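You operate a simulated robot arm through the tools that you are given. There is no shell and no other tool.

You are at the controls of a simulated robot arm. One attempt, no reset.

Task
Set both pad slides low and raise both leg rests two clicks.
Fine: fingers clear of the ratchets; the tilt stays locked.

The check looks at the end state, three seconds after you hand in, the way a careful person would. Anything else that was tipped, shoved, dropped, spilled or broken makes it a failure.

Robot
A 7-joint arm with a fingered hand, fixed in place. Base frame: the origin is at the foot of the arm, x ahead of it, y to its left, z up. Readings come in m, degrees, newtons and seconds.
With the tool pointing down near the work surface it reaches from about 0.36 to 0.72 m from the base axis. Its first joint turns from -69.0 to 172.0 degrees. Payload 3.4 kg.
The TCP is the grasp point between the finger pads, 0.025 m short of the fingertips. In the tool frame z runs along the fingers and y along their closing line. Largest opening 0.088 m; the body of the gripper starts 0.029 m behind the TCP. The gripper is a hand of 5 fingers: y runs from the thumb to the fingers, the wrist lies at [-0.013, -0.097, -0.162] in the tool frame, and closing takes about 1.5 s.
Orientation is told as [roll, pitch, yaw] about the base's x, y, z axes, in that order, counted from this pose: with the fingers straight down and the wrist toward the robot, the tool's x, y and z point along [0, 1, 0], [1, 0, 0] and [0, 0, -1] of the base frame.

Tools
- The arm moves only by the tool play_rows. Its argument "commands" is a list of rows, each an object of numbers (a shift or turn left out is 0, a gripper value left out holds the last): "tx", "ty", "tz": the shift along the tool's x, y, z in units of 40 mm (1.0 is 40 mm); "rx", "ry", "rz": the turn, a rotation vector about the tool's x, y, z in units of 8 degrees (1.0 is 8 degrees). In form: [{"tx": .., "ty": .., "tz": .., "rx": .., "ry": .., "rz": ..}, ...]. A call has 1 to 20 rows; each row shifts and turns the commanded pose from where the row before left it, along the tool's axes as they then stand. "claw" is the gripper command, from -1 (fully open) to 1 (shut), values between in proportion, set as the call begins (left out, the last holds). A call with a number of a shift or a turn outside -1 to 1 is refused whole. A row lasts 0.2 s, in which the tool goes at most 0.05 m and 8.6 degrees; a call with a longer step from one row to the next is refused whole, and so is a gripper value outside its range. Where a pose cannot be reached the arm comes as near as it can. A force on the tool above 40 N (or 10 N above the force at the start of the call, whichever is more), or a blocked arm, ends the call early, and 0.2 s more pass. The fingers move at their own pace (about 0.153 m/s each) and stop on an object; they squeeze with about 25 N. The grip force told is the motor's: it shows also when the fingers shut on nothing. Time passes only in rows, and 0.2 s behind the last, so rows that do not move let the fingers close. The reply holds the time, the measured pose of the TCP, the force on the tool along the base axes, the opening and the grip force, in the units named above and with some noise, with the torque about the TCP (base axes, N m) and any sound that the robot's microphone picked up.
- Cameras (640 x 400 px; columns grow to the right, rows downward): "scene" is fixed at [0.0501, 0.6486, 1.6801]; the picture's right is [-0.92, -0.40, 0.00], its down [-0.15, 0.33, -0.93] and it looks along [0.37, -0.85, -0.37] (base axes); focal length 368 px, centre (320, 200). "wrist" rides on the gripper at [0.059, -0.079, -0.105] in the tool frame; the picture's right is [-0.73, 0.32, -0.61], its down [-0.62, -0.68, 0.38] and it looks along [-0.29, 0.66, 0.70] (tool axes); focal length 234 px, centre (320, 200).
- camera(camera): a new picture of that camera. The clock stands still meanwhile.
- lift_body(by): slides the trunk up (or, below 0, down) by that many m; the arm rides with it, the base frame stays. It gives what a move gives, with no picture.
- curl_fingers(index, middle, ring, little, thumb_bend, thumb_turn): sets how far each is bent, from 0 (flat) to 100 (curled in); at 30 the hand is open as for a grip, at 70 the pads meet at the TCP. One left out holds its place. A second passes; each finger stops where it meets its share of the squeeze, and holds until it gets a number again. A gripper value or a shape takes the hand back. It gives what a move gives, with no picture; readings hold the bend of each and the force on index, middle, ring, little, thumb and palm. thumb_turn goes from beside the hand (0) to across from the fingers (100), as for a grip.
- grasp_type(shape): the hand has 5 fingers and takes this shape, open, in about a second: jaw (thumb against the fingers, like two jaws); tri (thumb and two fingers); tip (a fingertip pinch); poke (one finger out to press); point (the index stretched); flat (the hand flat); cup (the hand cupped); fist (a fist). The gripper value then closes the fingers along that shape, each until it touches; the sizes above hold for jaw. It gives what a move gives, with no picture.
- locate(camera, pixels): for up to 12 pixels [column, row] of the newest picture of that camera ("zoom" is the newest enlarged one), the place [x, y, z] in the base frame of the surface seen there, good to about 0.002 m. The clock stands still meanwhile.
- zoom(camera, box): a new picture of the part [left, top, right, bottom] of that camera's present view, enlarged. The clock stands still meanwhile.
- sign_off(): hands the job in; it is judged then, once.

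Unless the task says otherwise, let go and move clear before handing in.

The tools are called as name(argument=value, ...) on one line, values as JSON. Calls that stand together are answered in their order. play_rows: Moves the arm, as the interface text tells. Its arguments: {"type":"object","properties":{"commands":{"type":"array"},"claw":{"type":"number"}},"required":["commands"]} The other tools are called the same way: lift_body (by) slides the trunk up or down; grasp_type (shape) gives the hand a shape; curl_fingers (index, middle, ring, little, thumb_bend, thumb_turn) moves the fingers one by one; camera (camera) takes a picture; locate (camera, pixels) gives the place of the surface under pixels of a picture; zoom (camera, box) takes an enlarged picture of a part of a camera's view; sign_off () hands the job in.

At the start:

```text
clock: 0.0
ee_pos: [0.3639, -0.2733, 1.4217]
tcp_rot: [-0.1, 0.0, 0.0]
wrist_force: [-0.2, -0.1, -0.2]
torque: [-0.01, -0.01, 0.02]
finger_gap: 0.0878
gripper_force: 0.2
shape: jaw
bend: [30.0, 30.0, 30.0, 30.0, 30.0, 98.0]
finger forces: [0.0, 0.0, 0.0, 0.1, 0.0, 0.1]
trunk travel left (down, up): [-0.875, 0.065]
```

scene: 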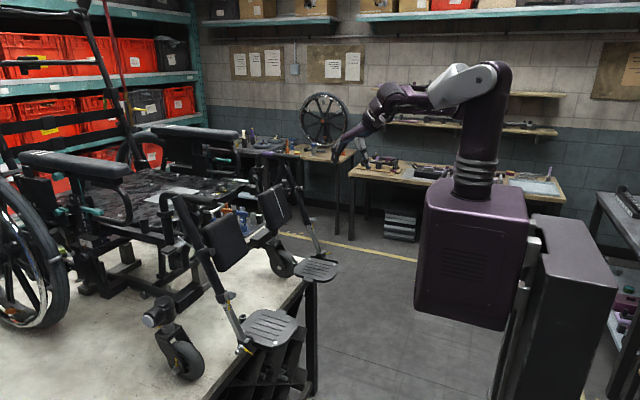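
wrist: 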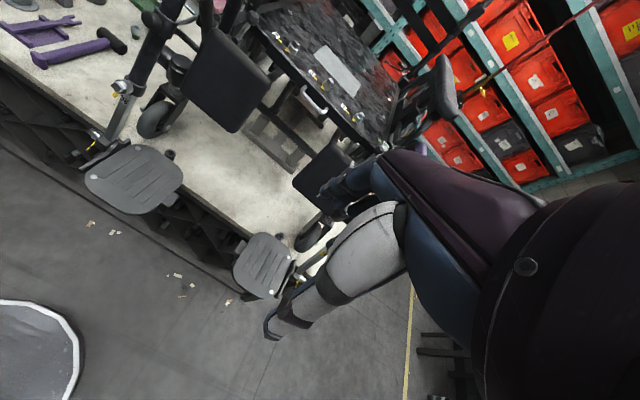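

The scene shows a wheelchair on a bench with two elevating leg rests (calf pads at about (225,243) and (274,207), foot plates at (270,328) and (316,268)). I'll zoom in on these first to find the slides, ratchets and tilt lock.

zoom(camera="scene", box=[140, 160, 340, 385])

zoom(camera="scene", box=[0, 100, 200, 225])

zoom(camera="wrist", box=[60, 0, 400, 300])

```text
1.78 times, centred on (240, 272) of scene
```

zoom: 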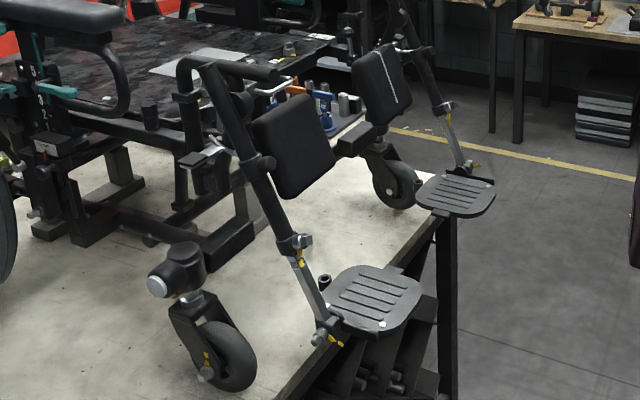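

```text
3.20 times, centred on (100, 162) of scene
```

zoom: 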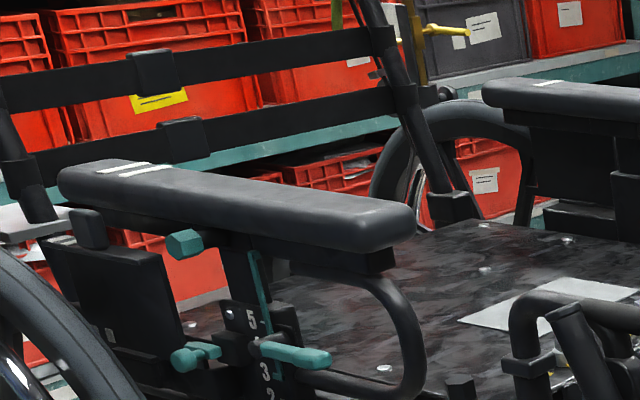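

```text
1.33 times, centred on (230, 150) of wrist
```

zoom: 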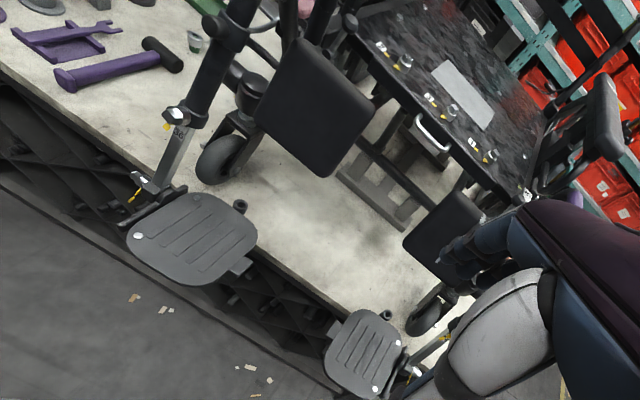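

There are numbered teal slides under the arm pad near (80,205), and leg rests with brackets. I'll zoom closer on each mechanism and on the white sheet on the seat.

zoom(camera="scene", box=[40, 165, 120, 215])

zoom(camera="scene", box=[120, 115, 248, 195])

zoom(camera="scene", box=[160, 185, 240, 235])

zoom(camera="scene", box=[40, 195, 168, 275])

zoom(camera="scene", box=[240, 160, 320, 210])

zoom(camera="wrist", box=[200, 0, 360, 100])

zoom(camera="wrist", box=[100, 0, 260, 100])

```text
8.00 times, centred on (80, 190) of scene
```

zoom: 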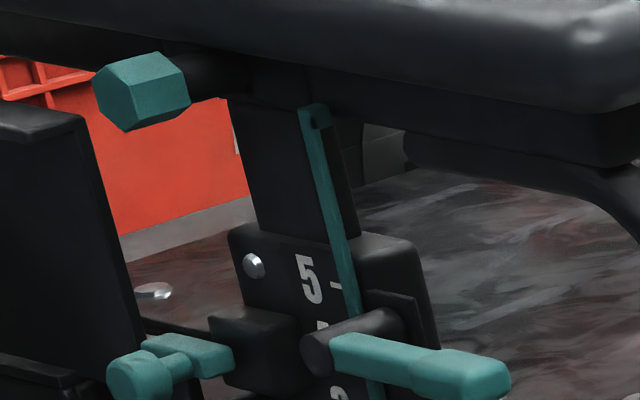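

```text
5.00 times, centred on (184, 155) of scene
```

zoom: 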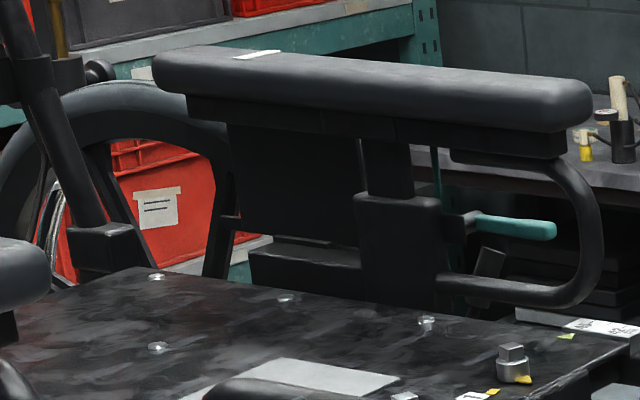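

```text
8.00 times, centred on (200, 210) of scene
```

zoom: 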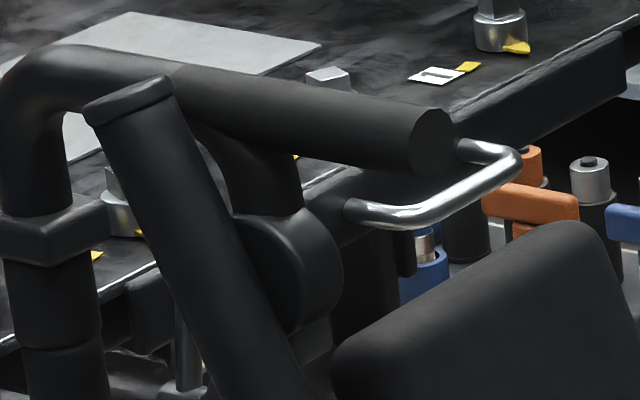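

```text
5.00 times, centred on (104, 235) of scene
```

zoom: 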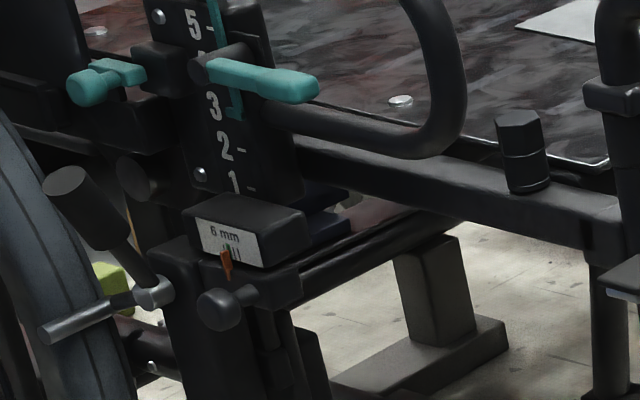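

```text
8.00 times, centred on (280, 185) of scene
```

zoom: 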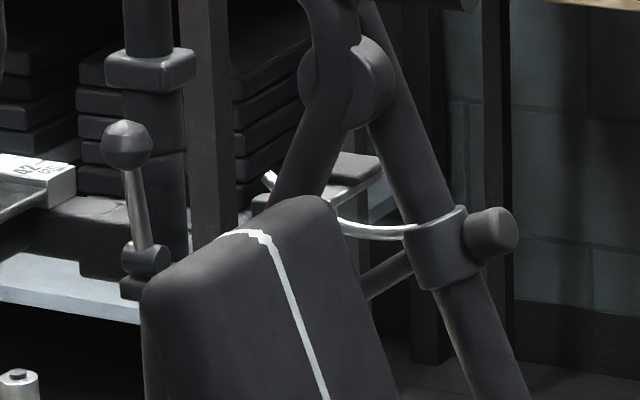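

```text
4.00 times, centred on (280, 50) of wrist
```

zoom: 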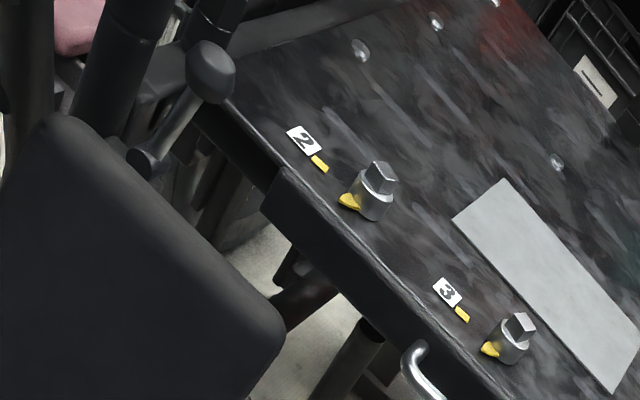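

```text
4.00 times, centred on (180, 50) of wrist
```

zoom: 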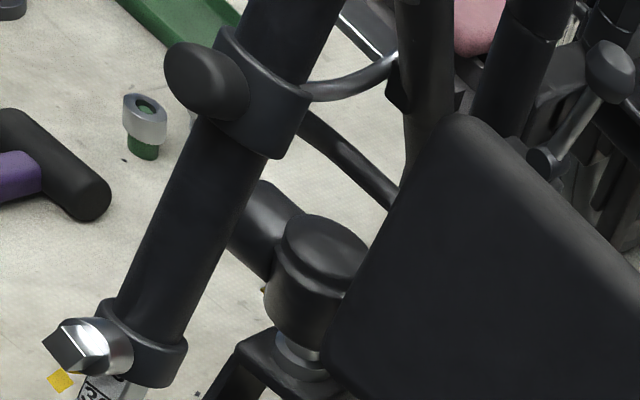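

Many mechanisms are visible: numbered arm-pad slides with teal levers, calf-pad collars with knobs, and ball levers near the leg hangers. I'll locate key points to see what lies in reach.

camera(camera="scene")

locate(camera="scene", pixels=[[95, 209], [60, 210], [57, 176], [286, 147], [225, 243], [274, 207], [270, 328], [316, 268], [226, 210], [223, 246], [180, 205], [80, 165]])

locate(camera="scene", pixels=[[230, 161], [180, 140], [256, 178], [302, 188], [285, 172], [200, 218], [234, 295], [240, 349], [312, 237], [162, 312], [282, 262], [90, 245]])

```text
taken
```

scene: 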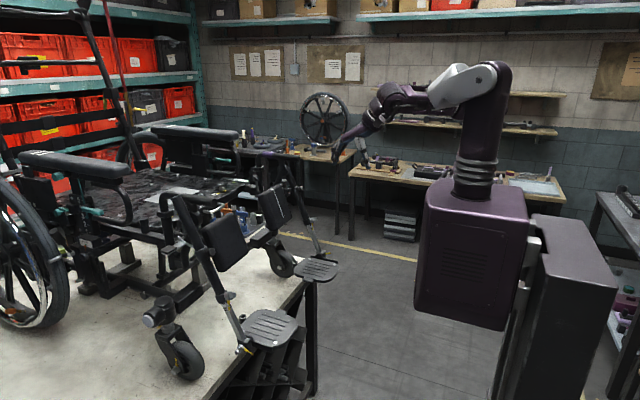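

```text
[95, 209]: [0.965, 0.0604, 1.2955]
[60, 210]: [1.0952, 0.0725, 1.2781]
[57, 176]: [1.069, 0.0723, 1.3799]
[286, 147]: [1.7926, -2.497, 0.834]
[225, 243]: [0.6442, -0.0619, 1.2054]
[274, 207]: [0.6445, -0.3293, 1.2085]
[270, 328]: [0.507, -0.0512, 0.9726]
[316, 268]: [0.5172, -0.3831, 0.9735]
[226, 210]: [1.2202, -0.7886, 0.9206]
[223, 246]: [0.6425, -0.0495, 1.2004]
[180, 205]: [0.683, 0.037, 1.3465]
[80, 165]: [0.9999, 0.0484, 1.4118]
```

```text
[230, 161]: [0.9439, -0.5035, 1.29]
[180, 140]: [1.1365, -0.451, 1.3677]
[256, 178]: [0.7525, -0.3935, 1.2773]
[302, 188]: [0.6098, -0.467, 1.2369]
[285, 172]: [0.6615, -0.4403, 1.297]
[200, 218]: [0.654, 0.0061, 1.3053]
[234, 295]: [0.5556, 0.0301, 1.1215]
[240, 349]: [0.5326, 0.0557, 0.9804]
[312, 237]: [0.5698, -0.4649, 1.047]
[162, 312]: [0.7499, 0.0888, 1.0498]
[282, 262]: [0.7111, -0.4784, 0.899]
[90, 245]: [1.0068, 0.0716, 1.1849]
```

The leg-rest parts (x≈0.5–0.68) are in reach while the teal arm-pad levers (x≈0.97) probably are not. I'll zoom further on the leg rests for pad slide scales and ratchets.

zoom(camera="scene", box=[165, 195, 229, 235])

zoom(camera="scene", box=[190, 225, 254, 265])

zoom(camera="scene", box=[205, 280, 269, 320])

zoom(camera="scene", box=[210, 315, 290, 365])

zoom(camera="scene", box=[265, 150, 329, 190])

zoom(camera="scene", box=[285, 180, 349, 240])

zoom(camera="scene", box=[280, 225, 344, 285])

zoom(camera="wrist", box=[60, 60, 220, 200])

```text
10.00 times, centred on (197, 215) of scene
```

zoom: 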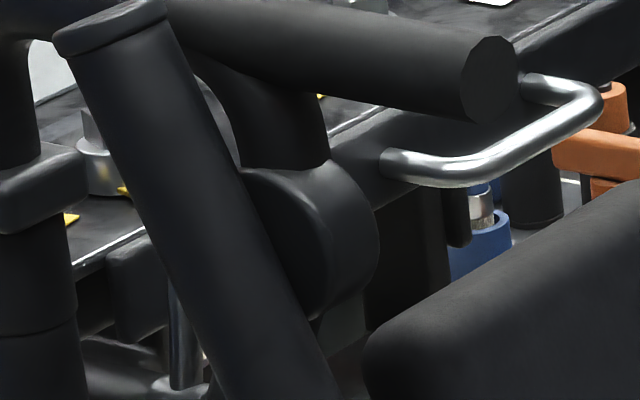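

```text
10.00 times, centred on (222, 245) of scene
```

zoom: 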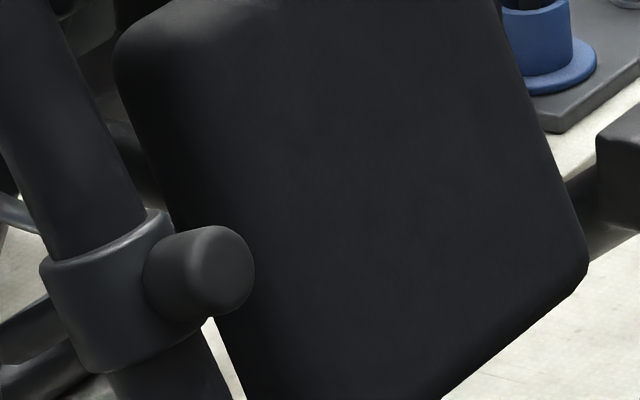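

```text
10.00 times, centred on (237, 300) of scene
```

zoom: 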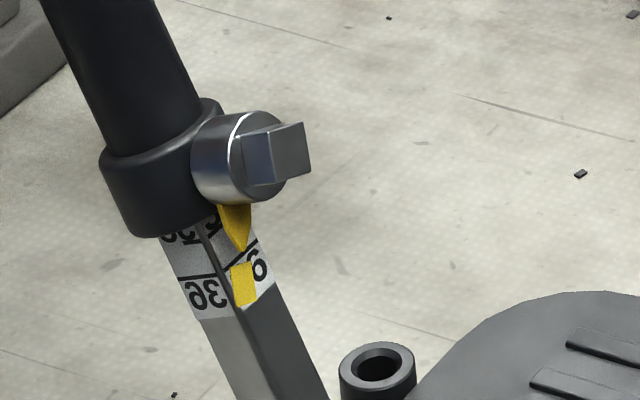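

```text
8.00 times, centred on (250, 340) of scene
```

zoom: 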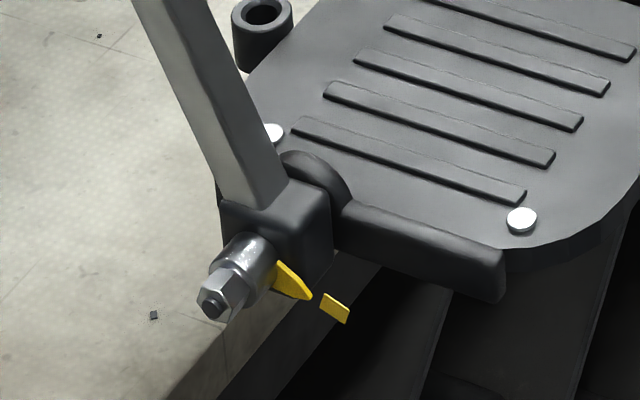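

```text
10.00 times, centred on (297, 170) of scene
```

zoom: 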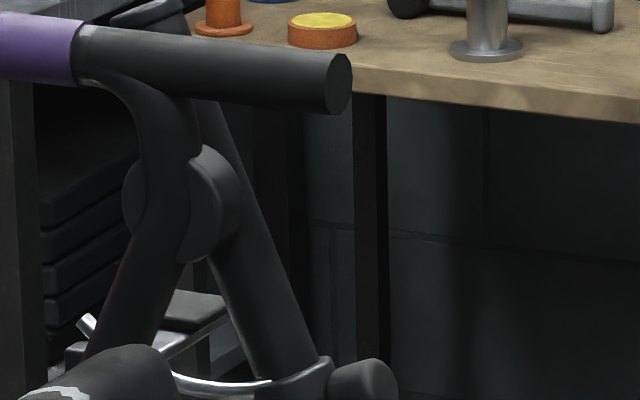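

```text
6.67 times, centred on (317, 210) of scene
```

zoom: 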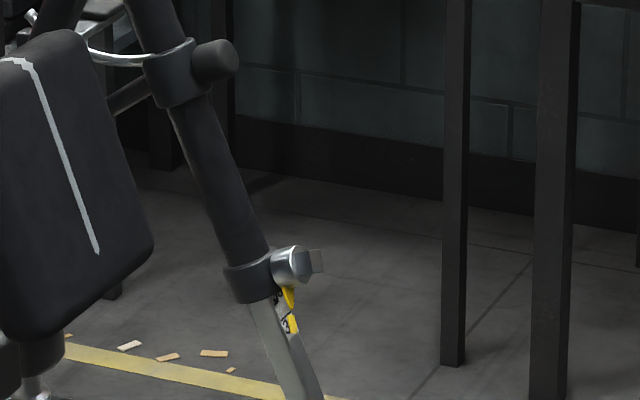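

```text
6.67 times, centred on (312, 255) of scene
```

zoom: 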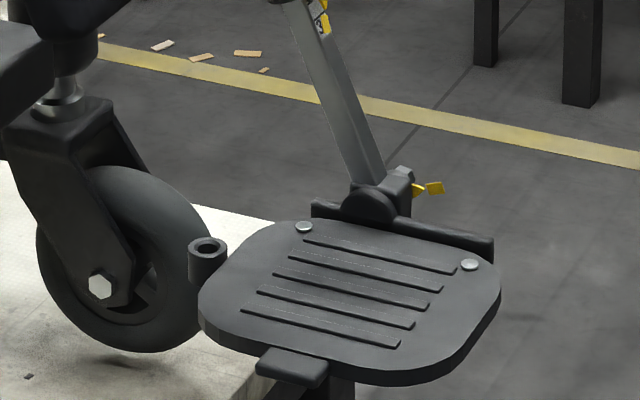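

```text
2.86 times, centred on (140, 130) of wrist
```

zoom: 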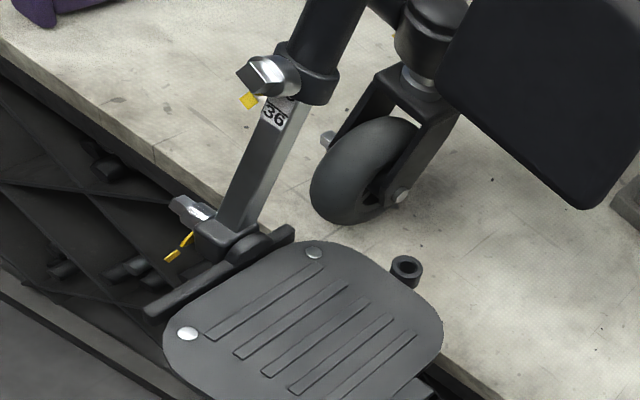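

The leg rests have a collar with a black knob (about (222,246)), a silver curved rod, and a pivot disc at (200,218). I'll move the hand left, in free air, to look at the left leg rest from close by.

play_rows(commands=[{"tx": 1}, {"tx": 1}, {"tx": 1}, {"tx": 1}, {"tx": 1}, {"tx": 1}, {"tx": 1}, {"tx": 1}, {"tx": 1}, {"tx": 1}])

camera(camera="wrist")

camera(camera="scene")

```text
clock: 2.2
ee_pos: [0.365, -0.0356, 1.4236]
tcp_rot: [0.1, 0.0, 0.0]
wrist_force: [0.5, -0.4, -0.2]
torque: [-0.03, -0.01, -0.02]
finger_gap: 0.0877
gripper_force: 0.1
shape: jaw
bend: [30.0, 30.0, 30.0, 30.0, 30.0, 98.0]
finger forces: [0.1, 0.0, 0.0, 0.0, 0.0, 0.0]
out of reach, approached as far as the arm can: row 7, 8, 9, 10
trunk travel left (down, up): [-0.875, 0.065]
```

```text
taken
```

wrist: 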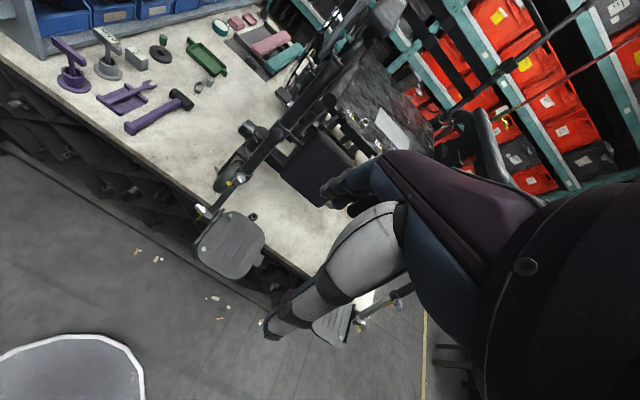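

```text
taken
```

scene: 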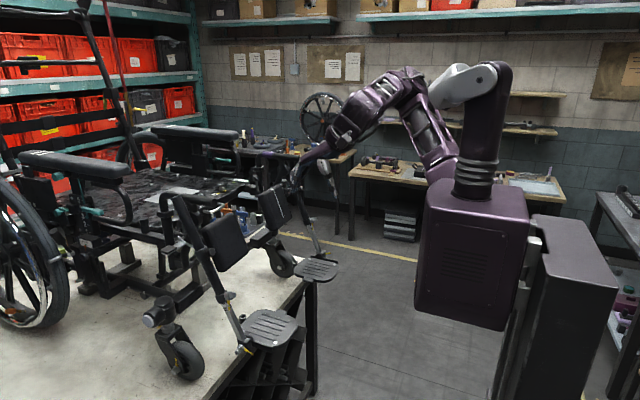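

The arm stopped at its inner radius (y≈-0.036). I'll go forward a bit and further left for a better view of the left leg rest.

play_rows(commands=[{"ty": 1}, {"ty": 1}, {"tx": 1}, {"tx": 1}, {"tx": 1}, {"tx": 1}, {"tx": 1}])

camera(camera="wrist")

zoom(camera="wrist", box=[160, 0, 400, 150])

```text
clock: 3.8
ee_pos: [0.4378, -0.0431, 1.4151]
tcp_rot: [0.1, 0.1, 0.1]
wrist_force: [-0.2, -0.7, 0.2]
torque: [0.02, -0.01, 0.0]
finger_gap: 0.0876
gripper_force: 0.0
shape: jaw
bend: [30.0, 30.0, 30.0, 30.0, 30.0, 98.0]
finger forces: [0.0, 0.0, 0.1, 0.0, 0.1, 0.1]
out of reach, approached as far as the arm can: row 2, 3, 4, 5, 6, 7
trunk travel left (down, up): [-0.875, 0.065]
```

```text
taken
```

wrist: 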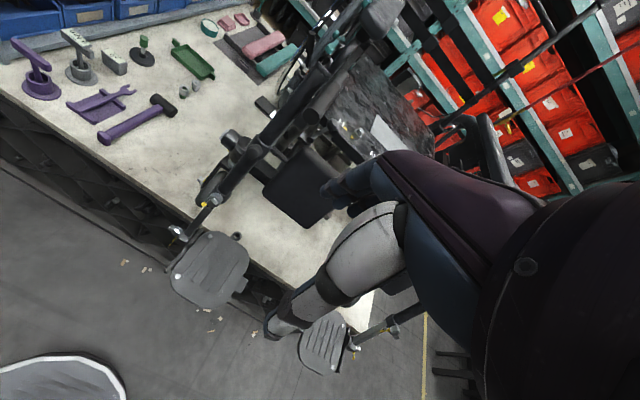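

```text
2.67 times, centred on (280, 75) of wrist
```

zoom: 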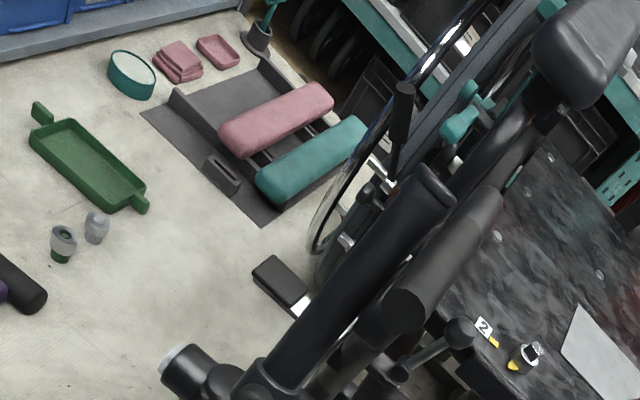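

The arm refuses further left at this height. I'll locate arm parts to learn where its shoulder sits, so I can pick a better trunk height.

camera(camera="scene")

locate(camera="scene", pixels=[[480, 80], [470, 180], [470, 210], [440, 90], [395, 95], [435, 150], [350, 130], [325, 155], [560, 230], [500, 75]])

```text
taken
```

scene: 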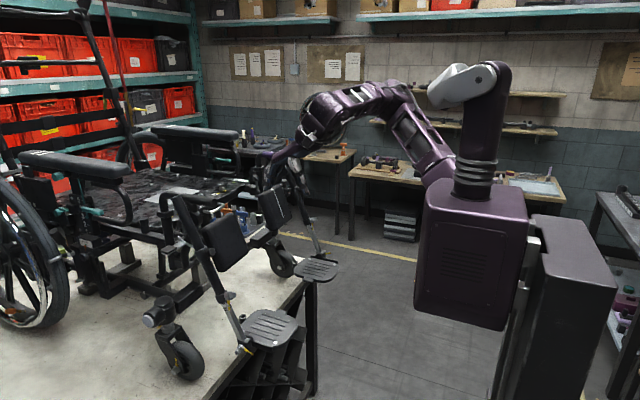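

```text
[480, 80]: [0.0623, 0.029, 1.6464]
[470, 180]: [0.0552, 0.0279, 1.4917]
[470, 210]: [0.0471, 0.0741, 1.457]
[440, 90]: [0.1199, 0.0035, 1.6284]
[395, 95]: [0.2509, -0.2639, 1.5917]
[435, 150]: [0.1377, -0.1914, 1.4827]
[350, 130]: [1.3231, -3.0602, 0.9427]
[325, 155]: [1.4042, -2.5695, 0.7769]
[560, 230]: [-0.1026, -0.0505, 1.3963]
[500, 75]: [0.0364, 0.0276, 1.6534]
```

The shoulder is near (0.04, 0, 1.65), and the arm is folded with its first joint near its limit. I'll raise the trunk a bit, then lower the hand and try left again.

lift_body(by=0.06)

play_rows(commands=[{"tz": 1}, {"tz": 1}, {"tz": 1}, {"tz": 1}, {"tz": 1}, {"ty": -0.5}, {"tx": 1}, {"tx": 1}, {"tx": 1}])

camera(camera="scene")

camera(camera="wrist")

```text
clock: 4.8
ee_pos: [0.4364, -0.0432, 1.4751]
tcp_rot: [0.1, -0.1, -0.1]
wrist_force: [1.1, 0.7, 0.7]
torque: [0.0, -0.03, -0.03]
finger_gap: 0.0874
gripper_force: 0.2
shape: jaw
bend: [30.0, 30.0, 30.0, 30.0, 30.0, 98.0]
finger forces: [0.0, 0.0, 0.1, 0.0, 0.0, 0.0]
trunk travel left (down, up): [-0.935, 0.005]
```

```text
clock: 6.8
ee_pos: [0.4166, -0.0438, 1.3088]
tcp_rot: [0.1, 0.0, 0.0]
wrist_force: [0.2, 0.0, 0.8]
torque: [0.02, -0.04, -0.01]
finger_gap: 0.0877
gripper_force: 0.1
shape: jaw
bend: [30.0, 30.0, 30.0, 30.0, 30.0, 98.0]
finger forces: [0.1, 0.0, 0.0, 0.0, 0.0, 0.0]
out of reach, approached as far as the arm can: row 4, 5, 7, 8, 9
trunk travel left (down, up): [-0.935, 0.005]
```

```text
taken
```

scene: 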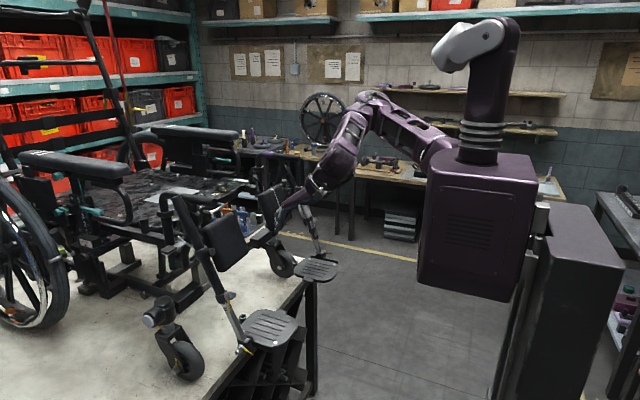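

```text
taken
```

wrist: 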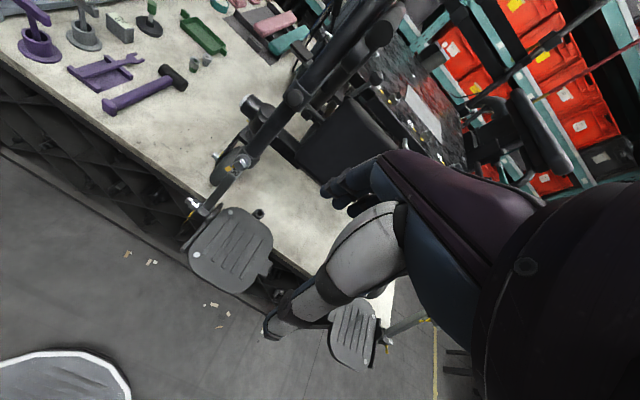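

The arm in fact leaves from the trunk's right side near (440,160), so it's a right arm with the shoulder at negative y. I'll locate its joints to plan reach, and zoom the wrist view on the leg rest.

locate(camera="scene", pixels=[[440, 155], [430, 160], [425, 140], [375, 100], [350, 130], [325, 175], [285, 205], [480, 130], [430, 200], [520, 200]])

zoom(camera="wrist", box=[190, 0, 420, 150])

zoom(camera="wrist", box=[180, 80, 340, 220])

locate(camera="wrist", pixels=[[294, 100], [240, 160], [303, 58], [320, 150], [375, 35], [195, 205], [230, 250], [350, 335], [300, 250], [250, 110]])

```text
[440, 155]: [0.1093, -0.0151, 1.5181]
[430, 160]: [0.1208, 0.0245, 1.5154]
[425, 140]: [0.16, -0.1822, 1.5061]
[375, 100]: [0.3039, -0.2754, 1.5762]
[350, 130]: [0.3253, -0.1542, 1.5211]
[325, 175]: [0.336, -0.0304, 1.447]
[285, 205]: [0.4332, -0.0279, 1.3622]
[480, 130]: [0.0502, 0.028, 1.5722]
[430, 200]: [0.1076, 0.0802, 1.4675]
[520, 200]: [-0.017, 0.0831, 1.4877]
```

```text
2.67 times, centred on (305, 75) of wrist
```

zoom: 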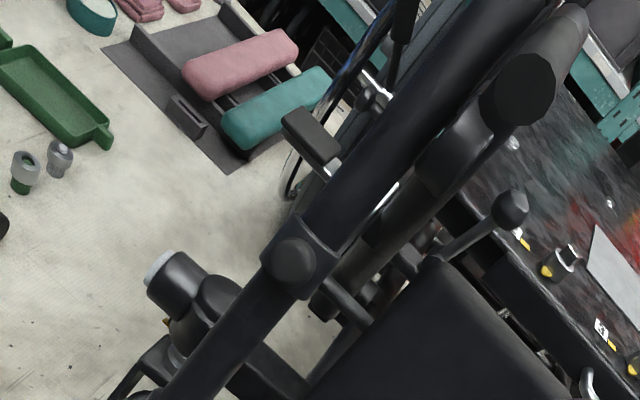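

```text
2.86 times, centred on (260, 150) of wrist
```

zoom: 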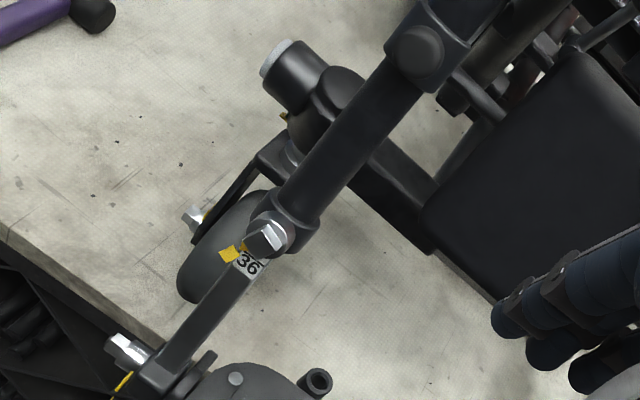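

```text
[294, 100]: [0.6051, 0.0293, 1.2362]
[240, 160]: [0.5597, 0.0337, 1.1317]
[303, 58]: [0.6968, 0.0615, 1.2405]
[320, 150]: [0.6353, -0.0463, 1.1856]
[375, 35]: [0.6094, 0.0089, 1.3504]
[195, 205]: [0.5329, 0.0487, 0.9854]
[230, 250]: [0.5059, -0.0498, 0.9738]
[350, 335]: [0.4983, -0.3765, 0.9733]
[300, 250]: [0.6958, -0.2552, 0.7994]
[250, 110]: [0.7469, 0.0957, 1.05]
```

The black knob on the left collar faces the robot at (0.605, 0.029, 1.236); there's a ball lever near wrist pixel (381,79). I'll zoom in on these closely.

zoom(camera="wrist", box=[265, 70, 345, 120])

zoom(camera="wrist", box=[300, 20, 400, 85])

zoom(camera="wrist", box=[360, 60, 460, 160])

locate(camera="wrist", pixels=[[381, 76], [370, 85], [385, 50], [395, 30], [360, 70], [322, 75], [346, 80], [320, 115], [360, 120], [404, 150], [300, 170]])

```text
8.00 times, centred on (305, 95) of wrist
```

zoom: 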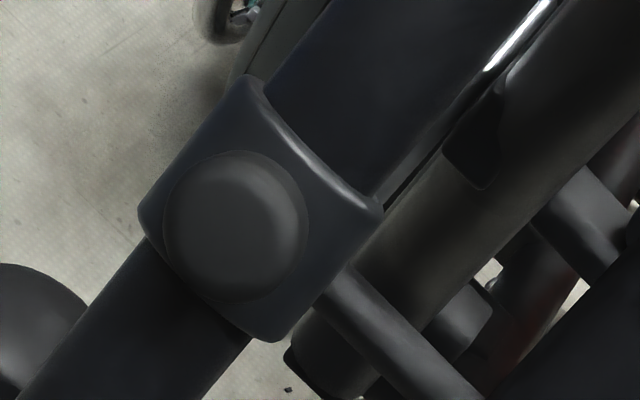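

```text
6.15 times, centred on (350, 52) of wrist
```

zoom: 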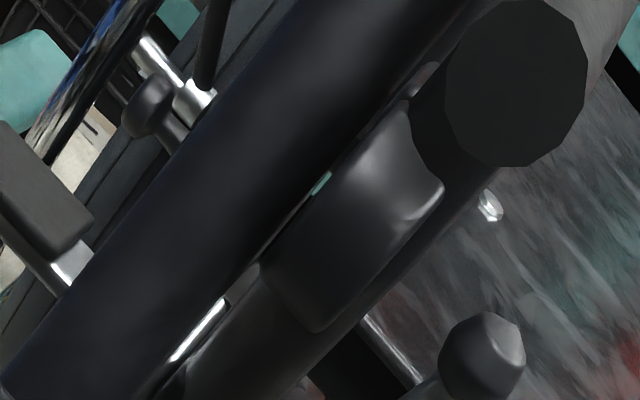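

```text
4.00 times, centred on (410, 110) of wrist
```

zoom: 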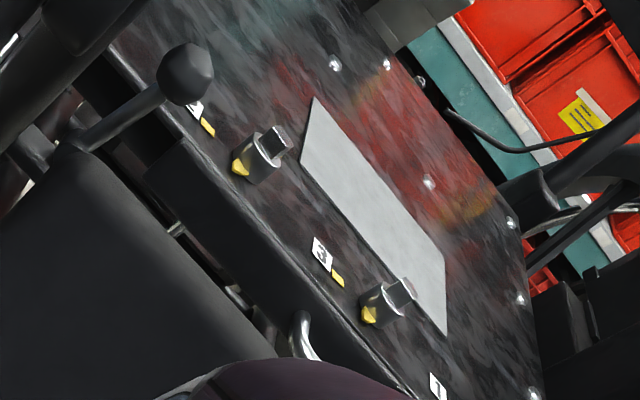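

```text
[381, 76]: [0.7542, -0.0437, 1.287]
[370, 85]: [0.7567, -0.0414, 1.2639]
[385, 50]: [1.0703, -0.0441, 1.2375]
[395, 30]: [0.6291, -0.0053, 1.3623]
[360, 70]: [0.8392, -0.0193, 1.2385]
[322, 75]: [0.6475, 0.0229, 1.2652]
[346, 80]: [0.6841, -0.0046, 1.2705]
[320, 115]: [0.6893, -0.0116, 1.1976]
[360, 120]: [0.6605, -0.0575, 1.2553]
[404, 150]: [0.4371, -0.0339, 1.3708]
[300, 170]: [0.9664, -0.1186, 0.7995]
```

I want a horizontal look at the mechanisms, so I'll move the hand to the gap between the two legs (y≈-0.2) and pitch it up about 45° so the camera looks forward.

play_rows(commands=[{"tx": -1}, {"tx": -1}, {"tx": -1}, {"tx": -1}, {"rx": -1}, {"rx": -1}, {"rx": -1}, {"rx": -1}, {"rx": -1}, {"rx": -0.6}])

camera(camera="wrist")

```text
clock: 9.0
ee_pos: [0.4657, -0.2458, 1.423]
tcp_rot: [0.0, -44.5, 0.1]
wrist_force: [-0.1, -1.1, 0.1]
torque: [0.0, -0.01, 0.01]
finger_gap: 0.088
gripper_force: 0.0
shape: jaw
bend: [30.0, 30.0, 30.0, 30.0, 30.0, 98.0]
finger forces: [0.0, 0.1, 0.1, 0.1, 0.1, 0.0]
out of reach, approached as far as the arm can: row 6, 7, 8, 9, 10
trunk travel left (down, up): [-0.935, 0.005]
```

```text
taken
```

wrist: 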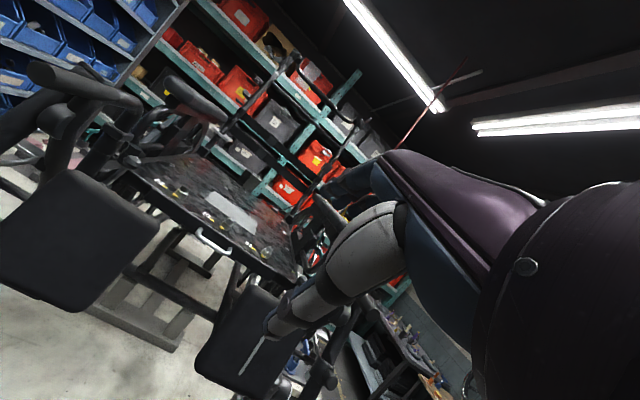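

This gives a good forward view: left hanger top at (60,90), left pad at (75,240), tilt bail at (213,240), right pad at (245,345). I'll zoom and locate features.

zoom(camera="wrist", box=[0, 40, 220, 180])

zoom(camera="wrist", box=[130, 150, 310, 270])

zoom(camera="wrist", box=[180, 240, 400, 400])

zoom(camera="wrist", box=[0, 50, 100, 115])

locate(camera="wrist", pixels=[[40, 72], [132, 160], [213, 240], [75, 240], [245, 345], [270, 325], [60, 110], [20, 100], [168, 185], [235, 212], [262, 228], [130, 290]])

```text
2.86 times, centred on (110, 110) of wrist
```

zoom: 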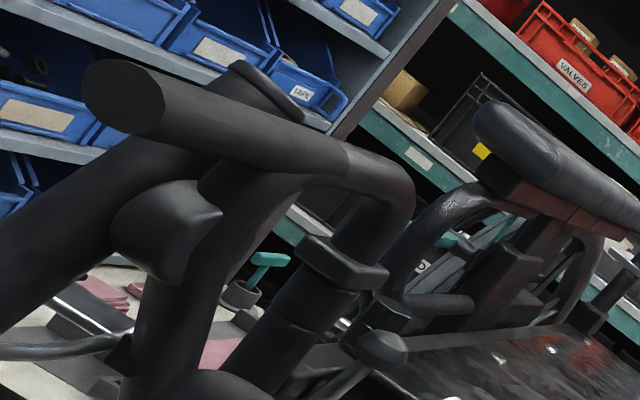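

```text
3.33 times, centred on (220, 210) of wrist
```

zoom: 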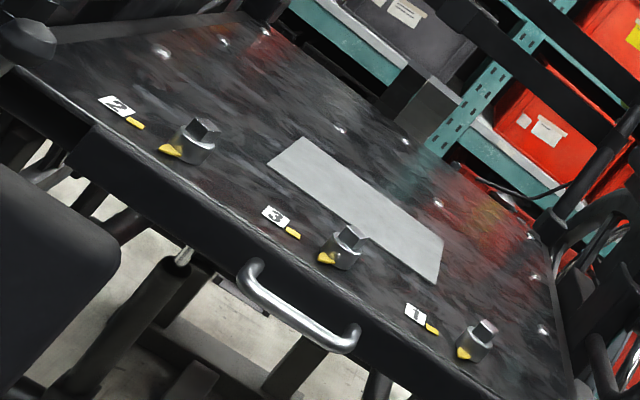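

```text
2.50 times, centred on (290, 320) of wrist
```

zoom: 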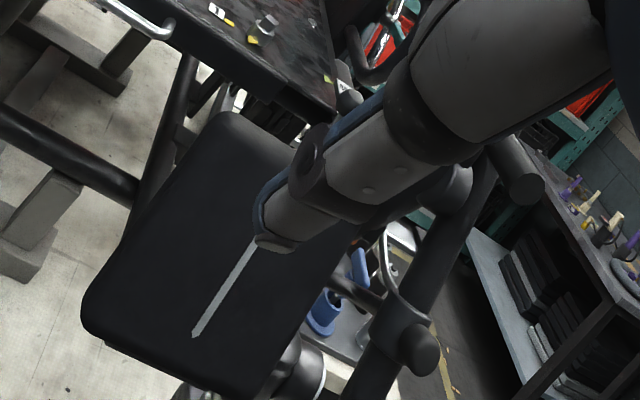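

```text
6.15 times, centred on (50, 82) of wrist
```

zoom: 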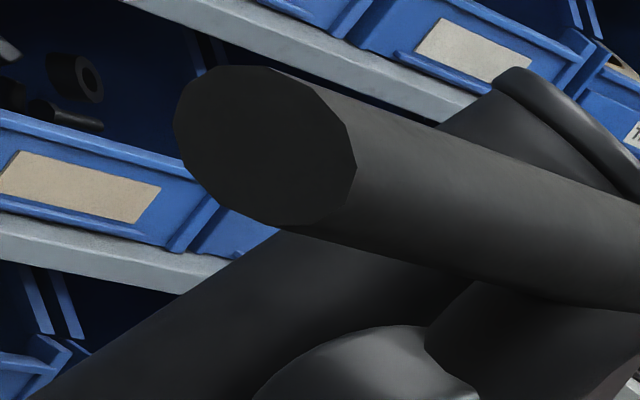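

```text
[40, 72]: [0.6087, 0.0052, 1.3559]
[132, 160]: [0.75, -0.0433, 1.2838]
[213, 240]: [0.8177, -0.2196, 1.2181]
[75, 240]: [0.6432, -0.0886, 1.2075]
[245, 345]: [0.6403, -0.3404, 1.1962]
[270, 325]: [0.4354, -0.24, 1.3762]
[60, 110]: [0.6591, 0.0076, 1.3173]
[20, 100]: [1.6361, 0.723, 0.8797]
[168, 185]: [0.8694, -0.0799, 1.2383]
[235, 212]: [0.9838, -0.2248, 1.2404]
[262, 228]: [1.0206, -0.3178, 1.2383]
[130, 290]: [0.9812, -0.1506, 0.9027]
```

I see the silver curved rod joins collar and hanger on both legs. I'll zoom on the right leg's collar and the area behind the pads.

zoom(camera="wrist", box=[300, 300, 380, 400])

zoom(camera="wrist", box=[0, 130, 120, 220])

zoom(camera="scene", box=[250, 160, 314, 200])

zoom(camera="scene", box=[160, 225, 224, 275])

zoom(camera="scene", box=[70, 240, 200, 330])

```text
4.00 times, centred on (340, 350) of wrist
```

zoom: 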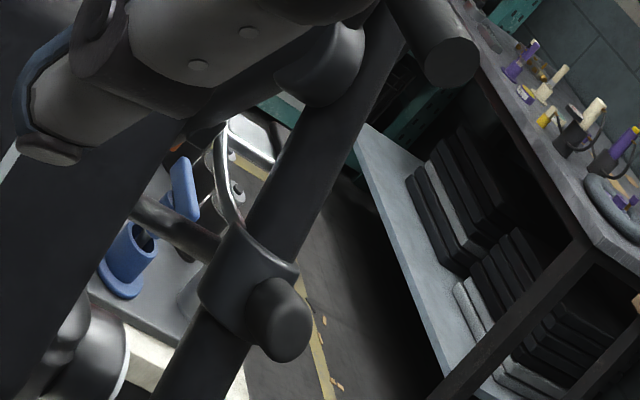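

```text
4.44 times, centred on (60, 175) of wrist
```

zoom: 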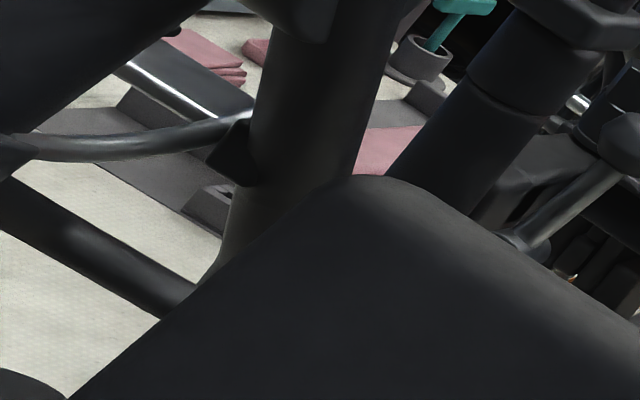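

```text
10.00 times, centred on (282, 180) of scene
```

zoom: 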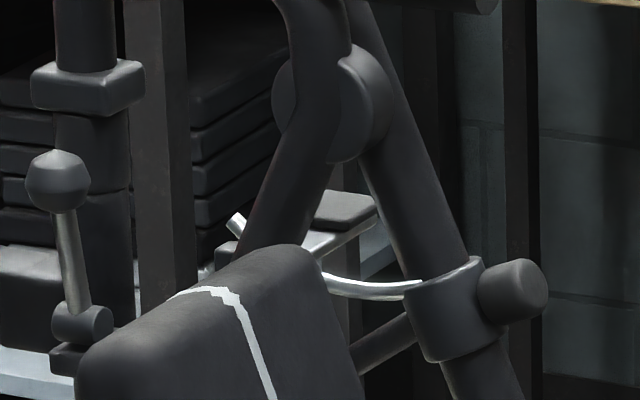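

```text
8.00 times, centred on (192, 250) of scene
```

zoom: 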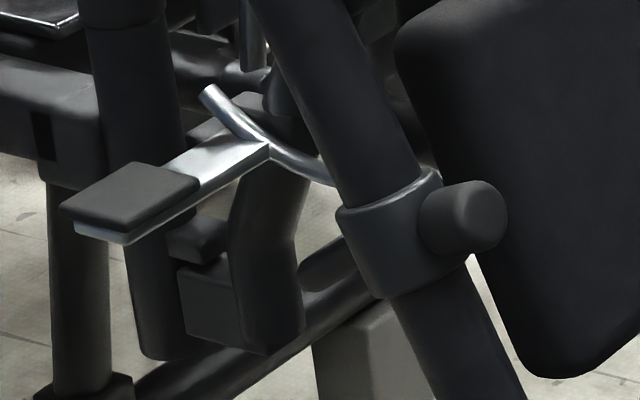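

```text
4.44 times, centred on (135, 285) of scene
```

zoom: 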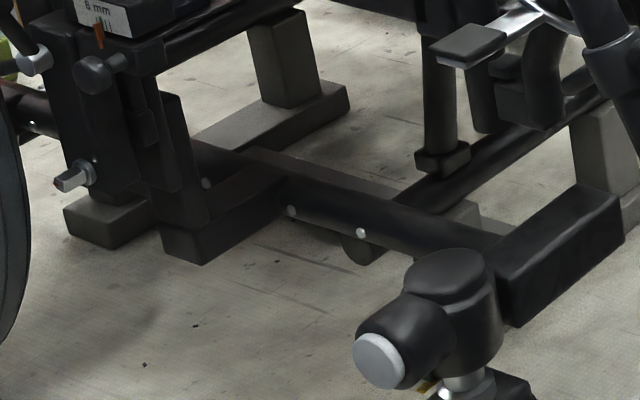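

The silver arc looks like a ratchet bar through the hanger, with a silver release lever at scene (173,245); the collar with a knob at (0.605, 0.03, 1.236) carries the calf pad rod. I'll approach the left knob with the hand pitched to about -61° for a close look.

play_rows(commands=[{"rx": -1}, {"rx": -1}, {"ty": -1}, {"ty": -1}, {"tx": 1}, {"tx": 1}, {"tx": 1}, {"tx": 1}, {"tx": 1}, {"tx": 1}])

camera(camera="wrist")

camera(camera="scene")

```text
clock: 11.4
ee_pos: [0.4795, -0.1009, 1.4661]
tcp_rot: [3.0, -49.0, 3.1]
wrist_force: [-0.9, 0.5, 0.3]
torque: [0.0, -0.02, 0.04]
finger_gap: 0.0879
gripper_force: 0.1
shape: jaw
bend: [30.0, 30.0, 30.0, 30.0, 30.0, 98.0]
finger forces: [0.0, 0.0, 0.0, 0.0, 0.0, 0.0]
out of reach, approached as far as the arm can: row 1, 2, 3, 4, 5, 6, 7, 8, 9, 10
trunk travel left (down, up): [-0.935, 0.005]
stopped in row 10: the arm was blocked; the commanded pose is now the measured one
```

```text
taken
```

wrist: 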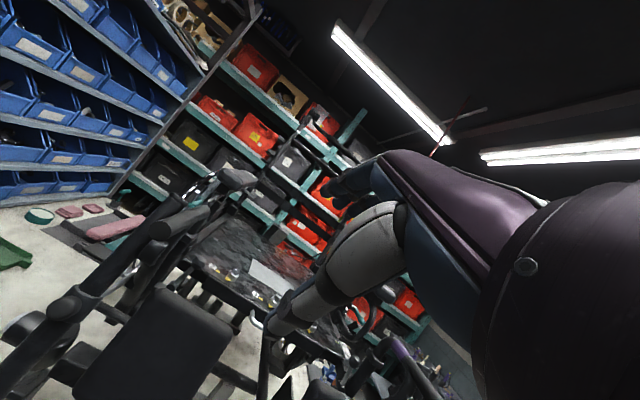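

```text
taken
```

scene: 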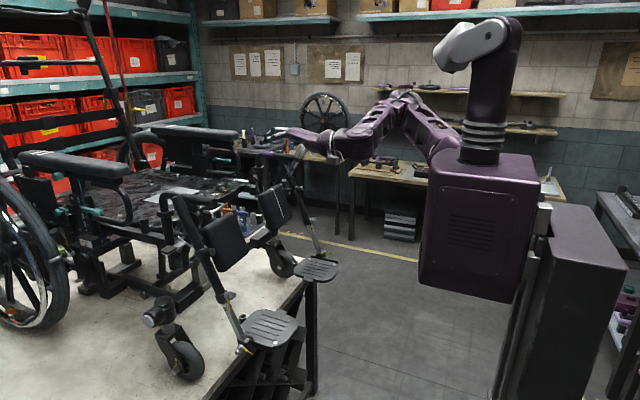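

The wrist seems unable to bend that far while the shoulder is high. I'll lower the trunk so the forearm is nearly level with the leg-rest knobs.

lift_body(by=-0.18)

play_rows(commands=[{"rx": -1}, {"rx": -0.5}, {"tx": 1}, {"tx": 1}])

camera(camera="scene")

camera(camera="wrist")

```text
clock: 13.4
ee_pos: [0.4849, -0.102, 1.2855]
tcp_rot: [3.2, -49.0, 3.1]
wrist_force: [0.6, -0.1, 0.8]
torque: [0.03, 0.02, 0.01]
finger_gap: 0.0878
gripper_force: 0.0
shape: jaw
bend: [30.0, 30.0, 30.0, 30.0, 30.0, 98.0]
finger forces: [0.0, 0.0, 0.1, 0.0, 0.1, 0.0]
trunk travel left (down, up): [-0.755, 0.185]
```

```text
clock: 14.4
ee_pos: [0.4704, -0.0096, 1.3339]
tcp_rot: [3.7, -56.6, 2.2]
wrist_force: [0.7, 0.0, 0.0]
torque: [0.0, 0.0, -0.05]
finger_gap: 0.0881
gripper_force: 0.0
shape: jaw
bend: [30.0, 30.0, 30.0, 30.0, 30.0, 98.0]
finger forces: [0.0, 0.1, 0.0, 0.1, 0.0, 0.0]
out of reach, approached as far as the arm can: row 1, 2
trunk travel left (down, up): [-0.755, 0.185]
```

```text
taken
```

scene: 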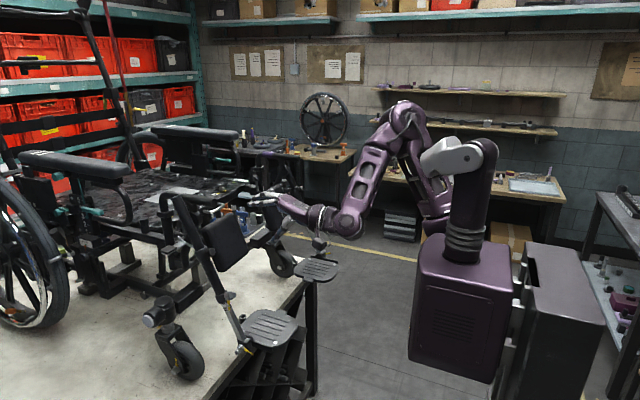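

```text
taken
```

wrist: 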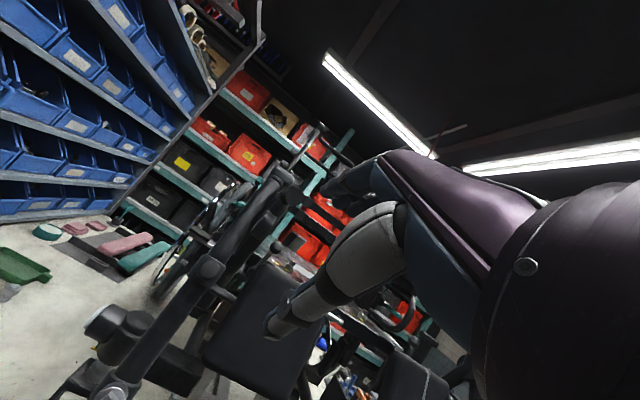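

Now at the left leg: the knob is visible at wrist (210,268) with the rod and pad. I'll zoom there to understand the collar.

zoom(camera="wrist", box=[160, 200, 290, 320])

zoom(camera="wrist", box=[190, 240, 250, 290])

zoom(camera="wrist", box=[240, 150, 320, 230])

locate(camera="wrist", pixels=[[210, 268], [222, 272], [232, 265], [215, 290], [195, 290], [240, 240], [258, 215], [275, 185], [240, 320], [225, 295], [100, 390]])

```text
3.33 times, centred on (225, 260) of wrist
```

zoom: 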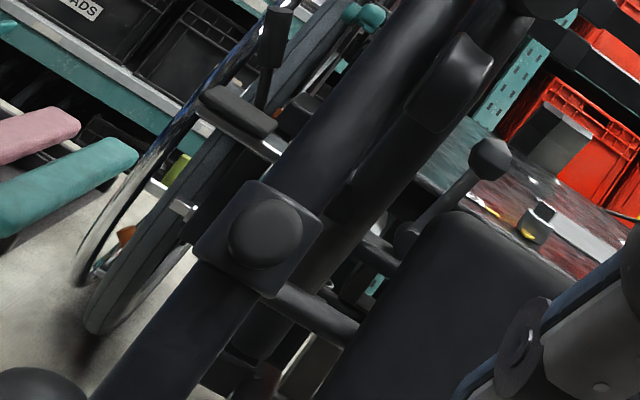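

```text
8.00 times, centred on (220, 265) of wrist
```

zoom: 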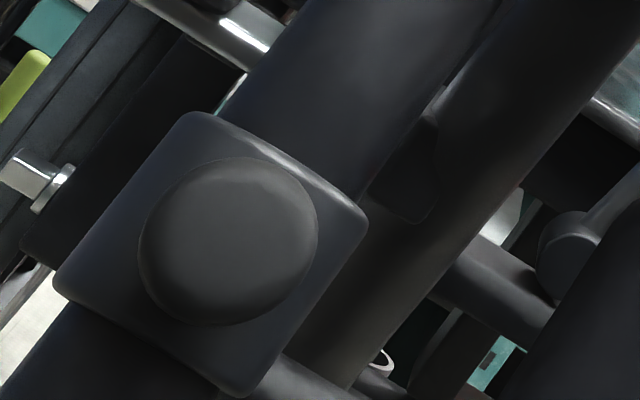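

```text
5.00 times, centred on (280, 190) of wrist
```

zoom: 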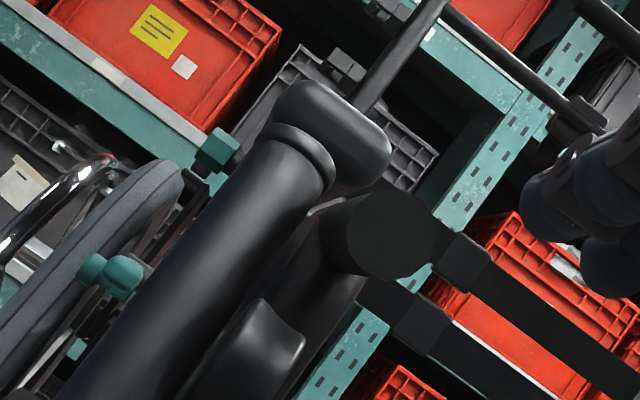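

```text
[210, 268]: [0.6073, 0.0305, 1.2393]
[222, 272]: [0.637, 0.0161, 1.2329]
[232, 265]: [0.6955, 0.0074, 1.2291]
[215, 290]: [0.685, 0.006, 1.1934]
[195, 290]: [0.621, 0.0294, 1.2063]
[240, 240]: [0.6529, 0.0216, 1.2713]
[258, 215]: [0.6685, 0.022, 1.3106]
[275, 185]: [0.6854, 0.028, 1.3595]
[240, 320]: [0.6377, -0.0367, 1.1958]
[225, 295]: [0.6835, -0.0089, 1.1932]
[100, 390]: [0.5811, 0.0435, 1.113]
```

The collar (≈0.05 m) carries a smooth round knob, ~27 mm wide, facing along (-0.87, 0, 0.48), and the pad rod. I'll roll the hand about its axis so the jaws close sideways on the knob, leaving room along the tube, and check reach.

play_rows(commands=[{"rz": -1}, {"rz": -1}, {"rz": -1}, {"rz": -1}, {"rz": -1}, {"rz": -1}, {"rz": -1}, {"rz": -1}, {"rz": -1}, {"rz": -1}, {"rz": -1}])

camera(camera="scene")

camera(camera="wrist")

```text
clock: 16.8
ee_pos: [0.4679, -0.0081, 1.3355]
tcp_rot: [-56.5, -3.6, 94.3]
wrist_force: [0.5, 0.2, 0.3]
torque: [-0.02, 0.02, 0.01]
finger_gap: 0.0879
gripper_force: 0.0
shape: jaw
bend: [30.0, 30.0, 30.0, 30.0, 30.0, 98.0]
finger forces: [0.0, 0.0, 0.0, 0.0, 0.1, 0.0]
trunk travel left (down, up): [-0.755, 0.185]
```

```text
taken
```

scene: 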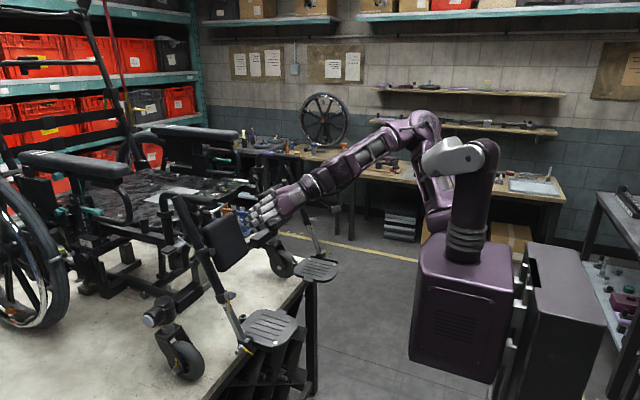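

```text
taken
```

wrist: 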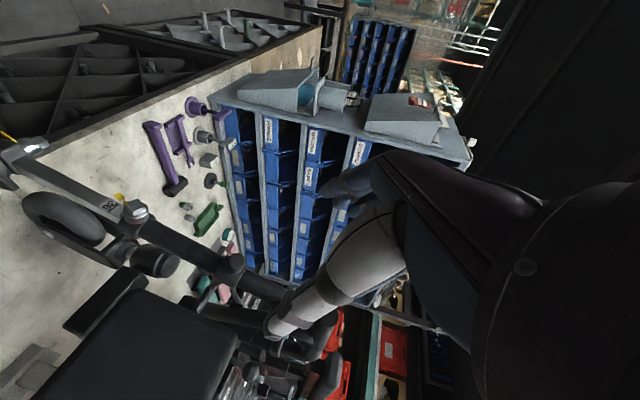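

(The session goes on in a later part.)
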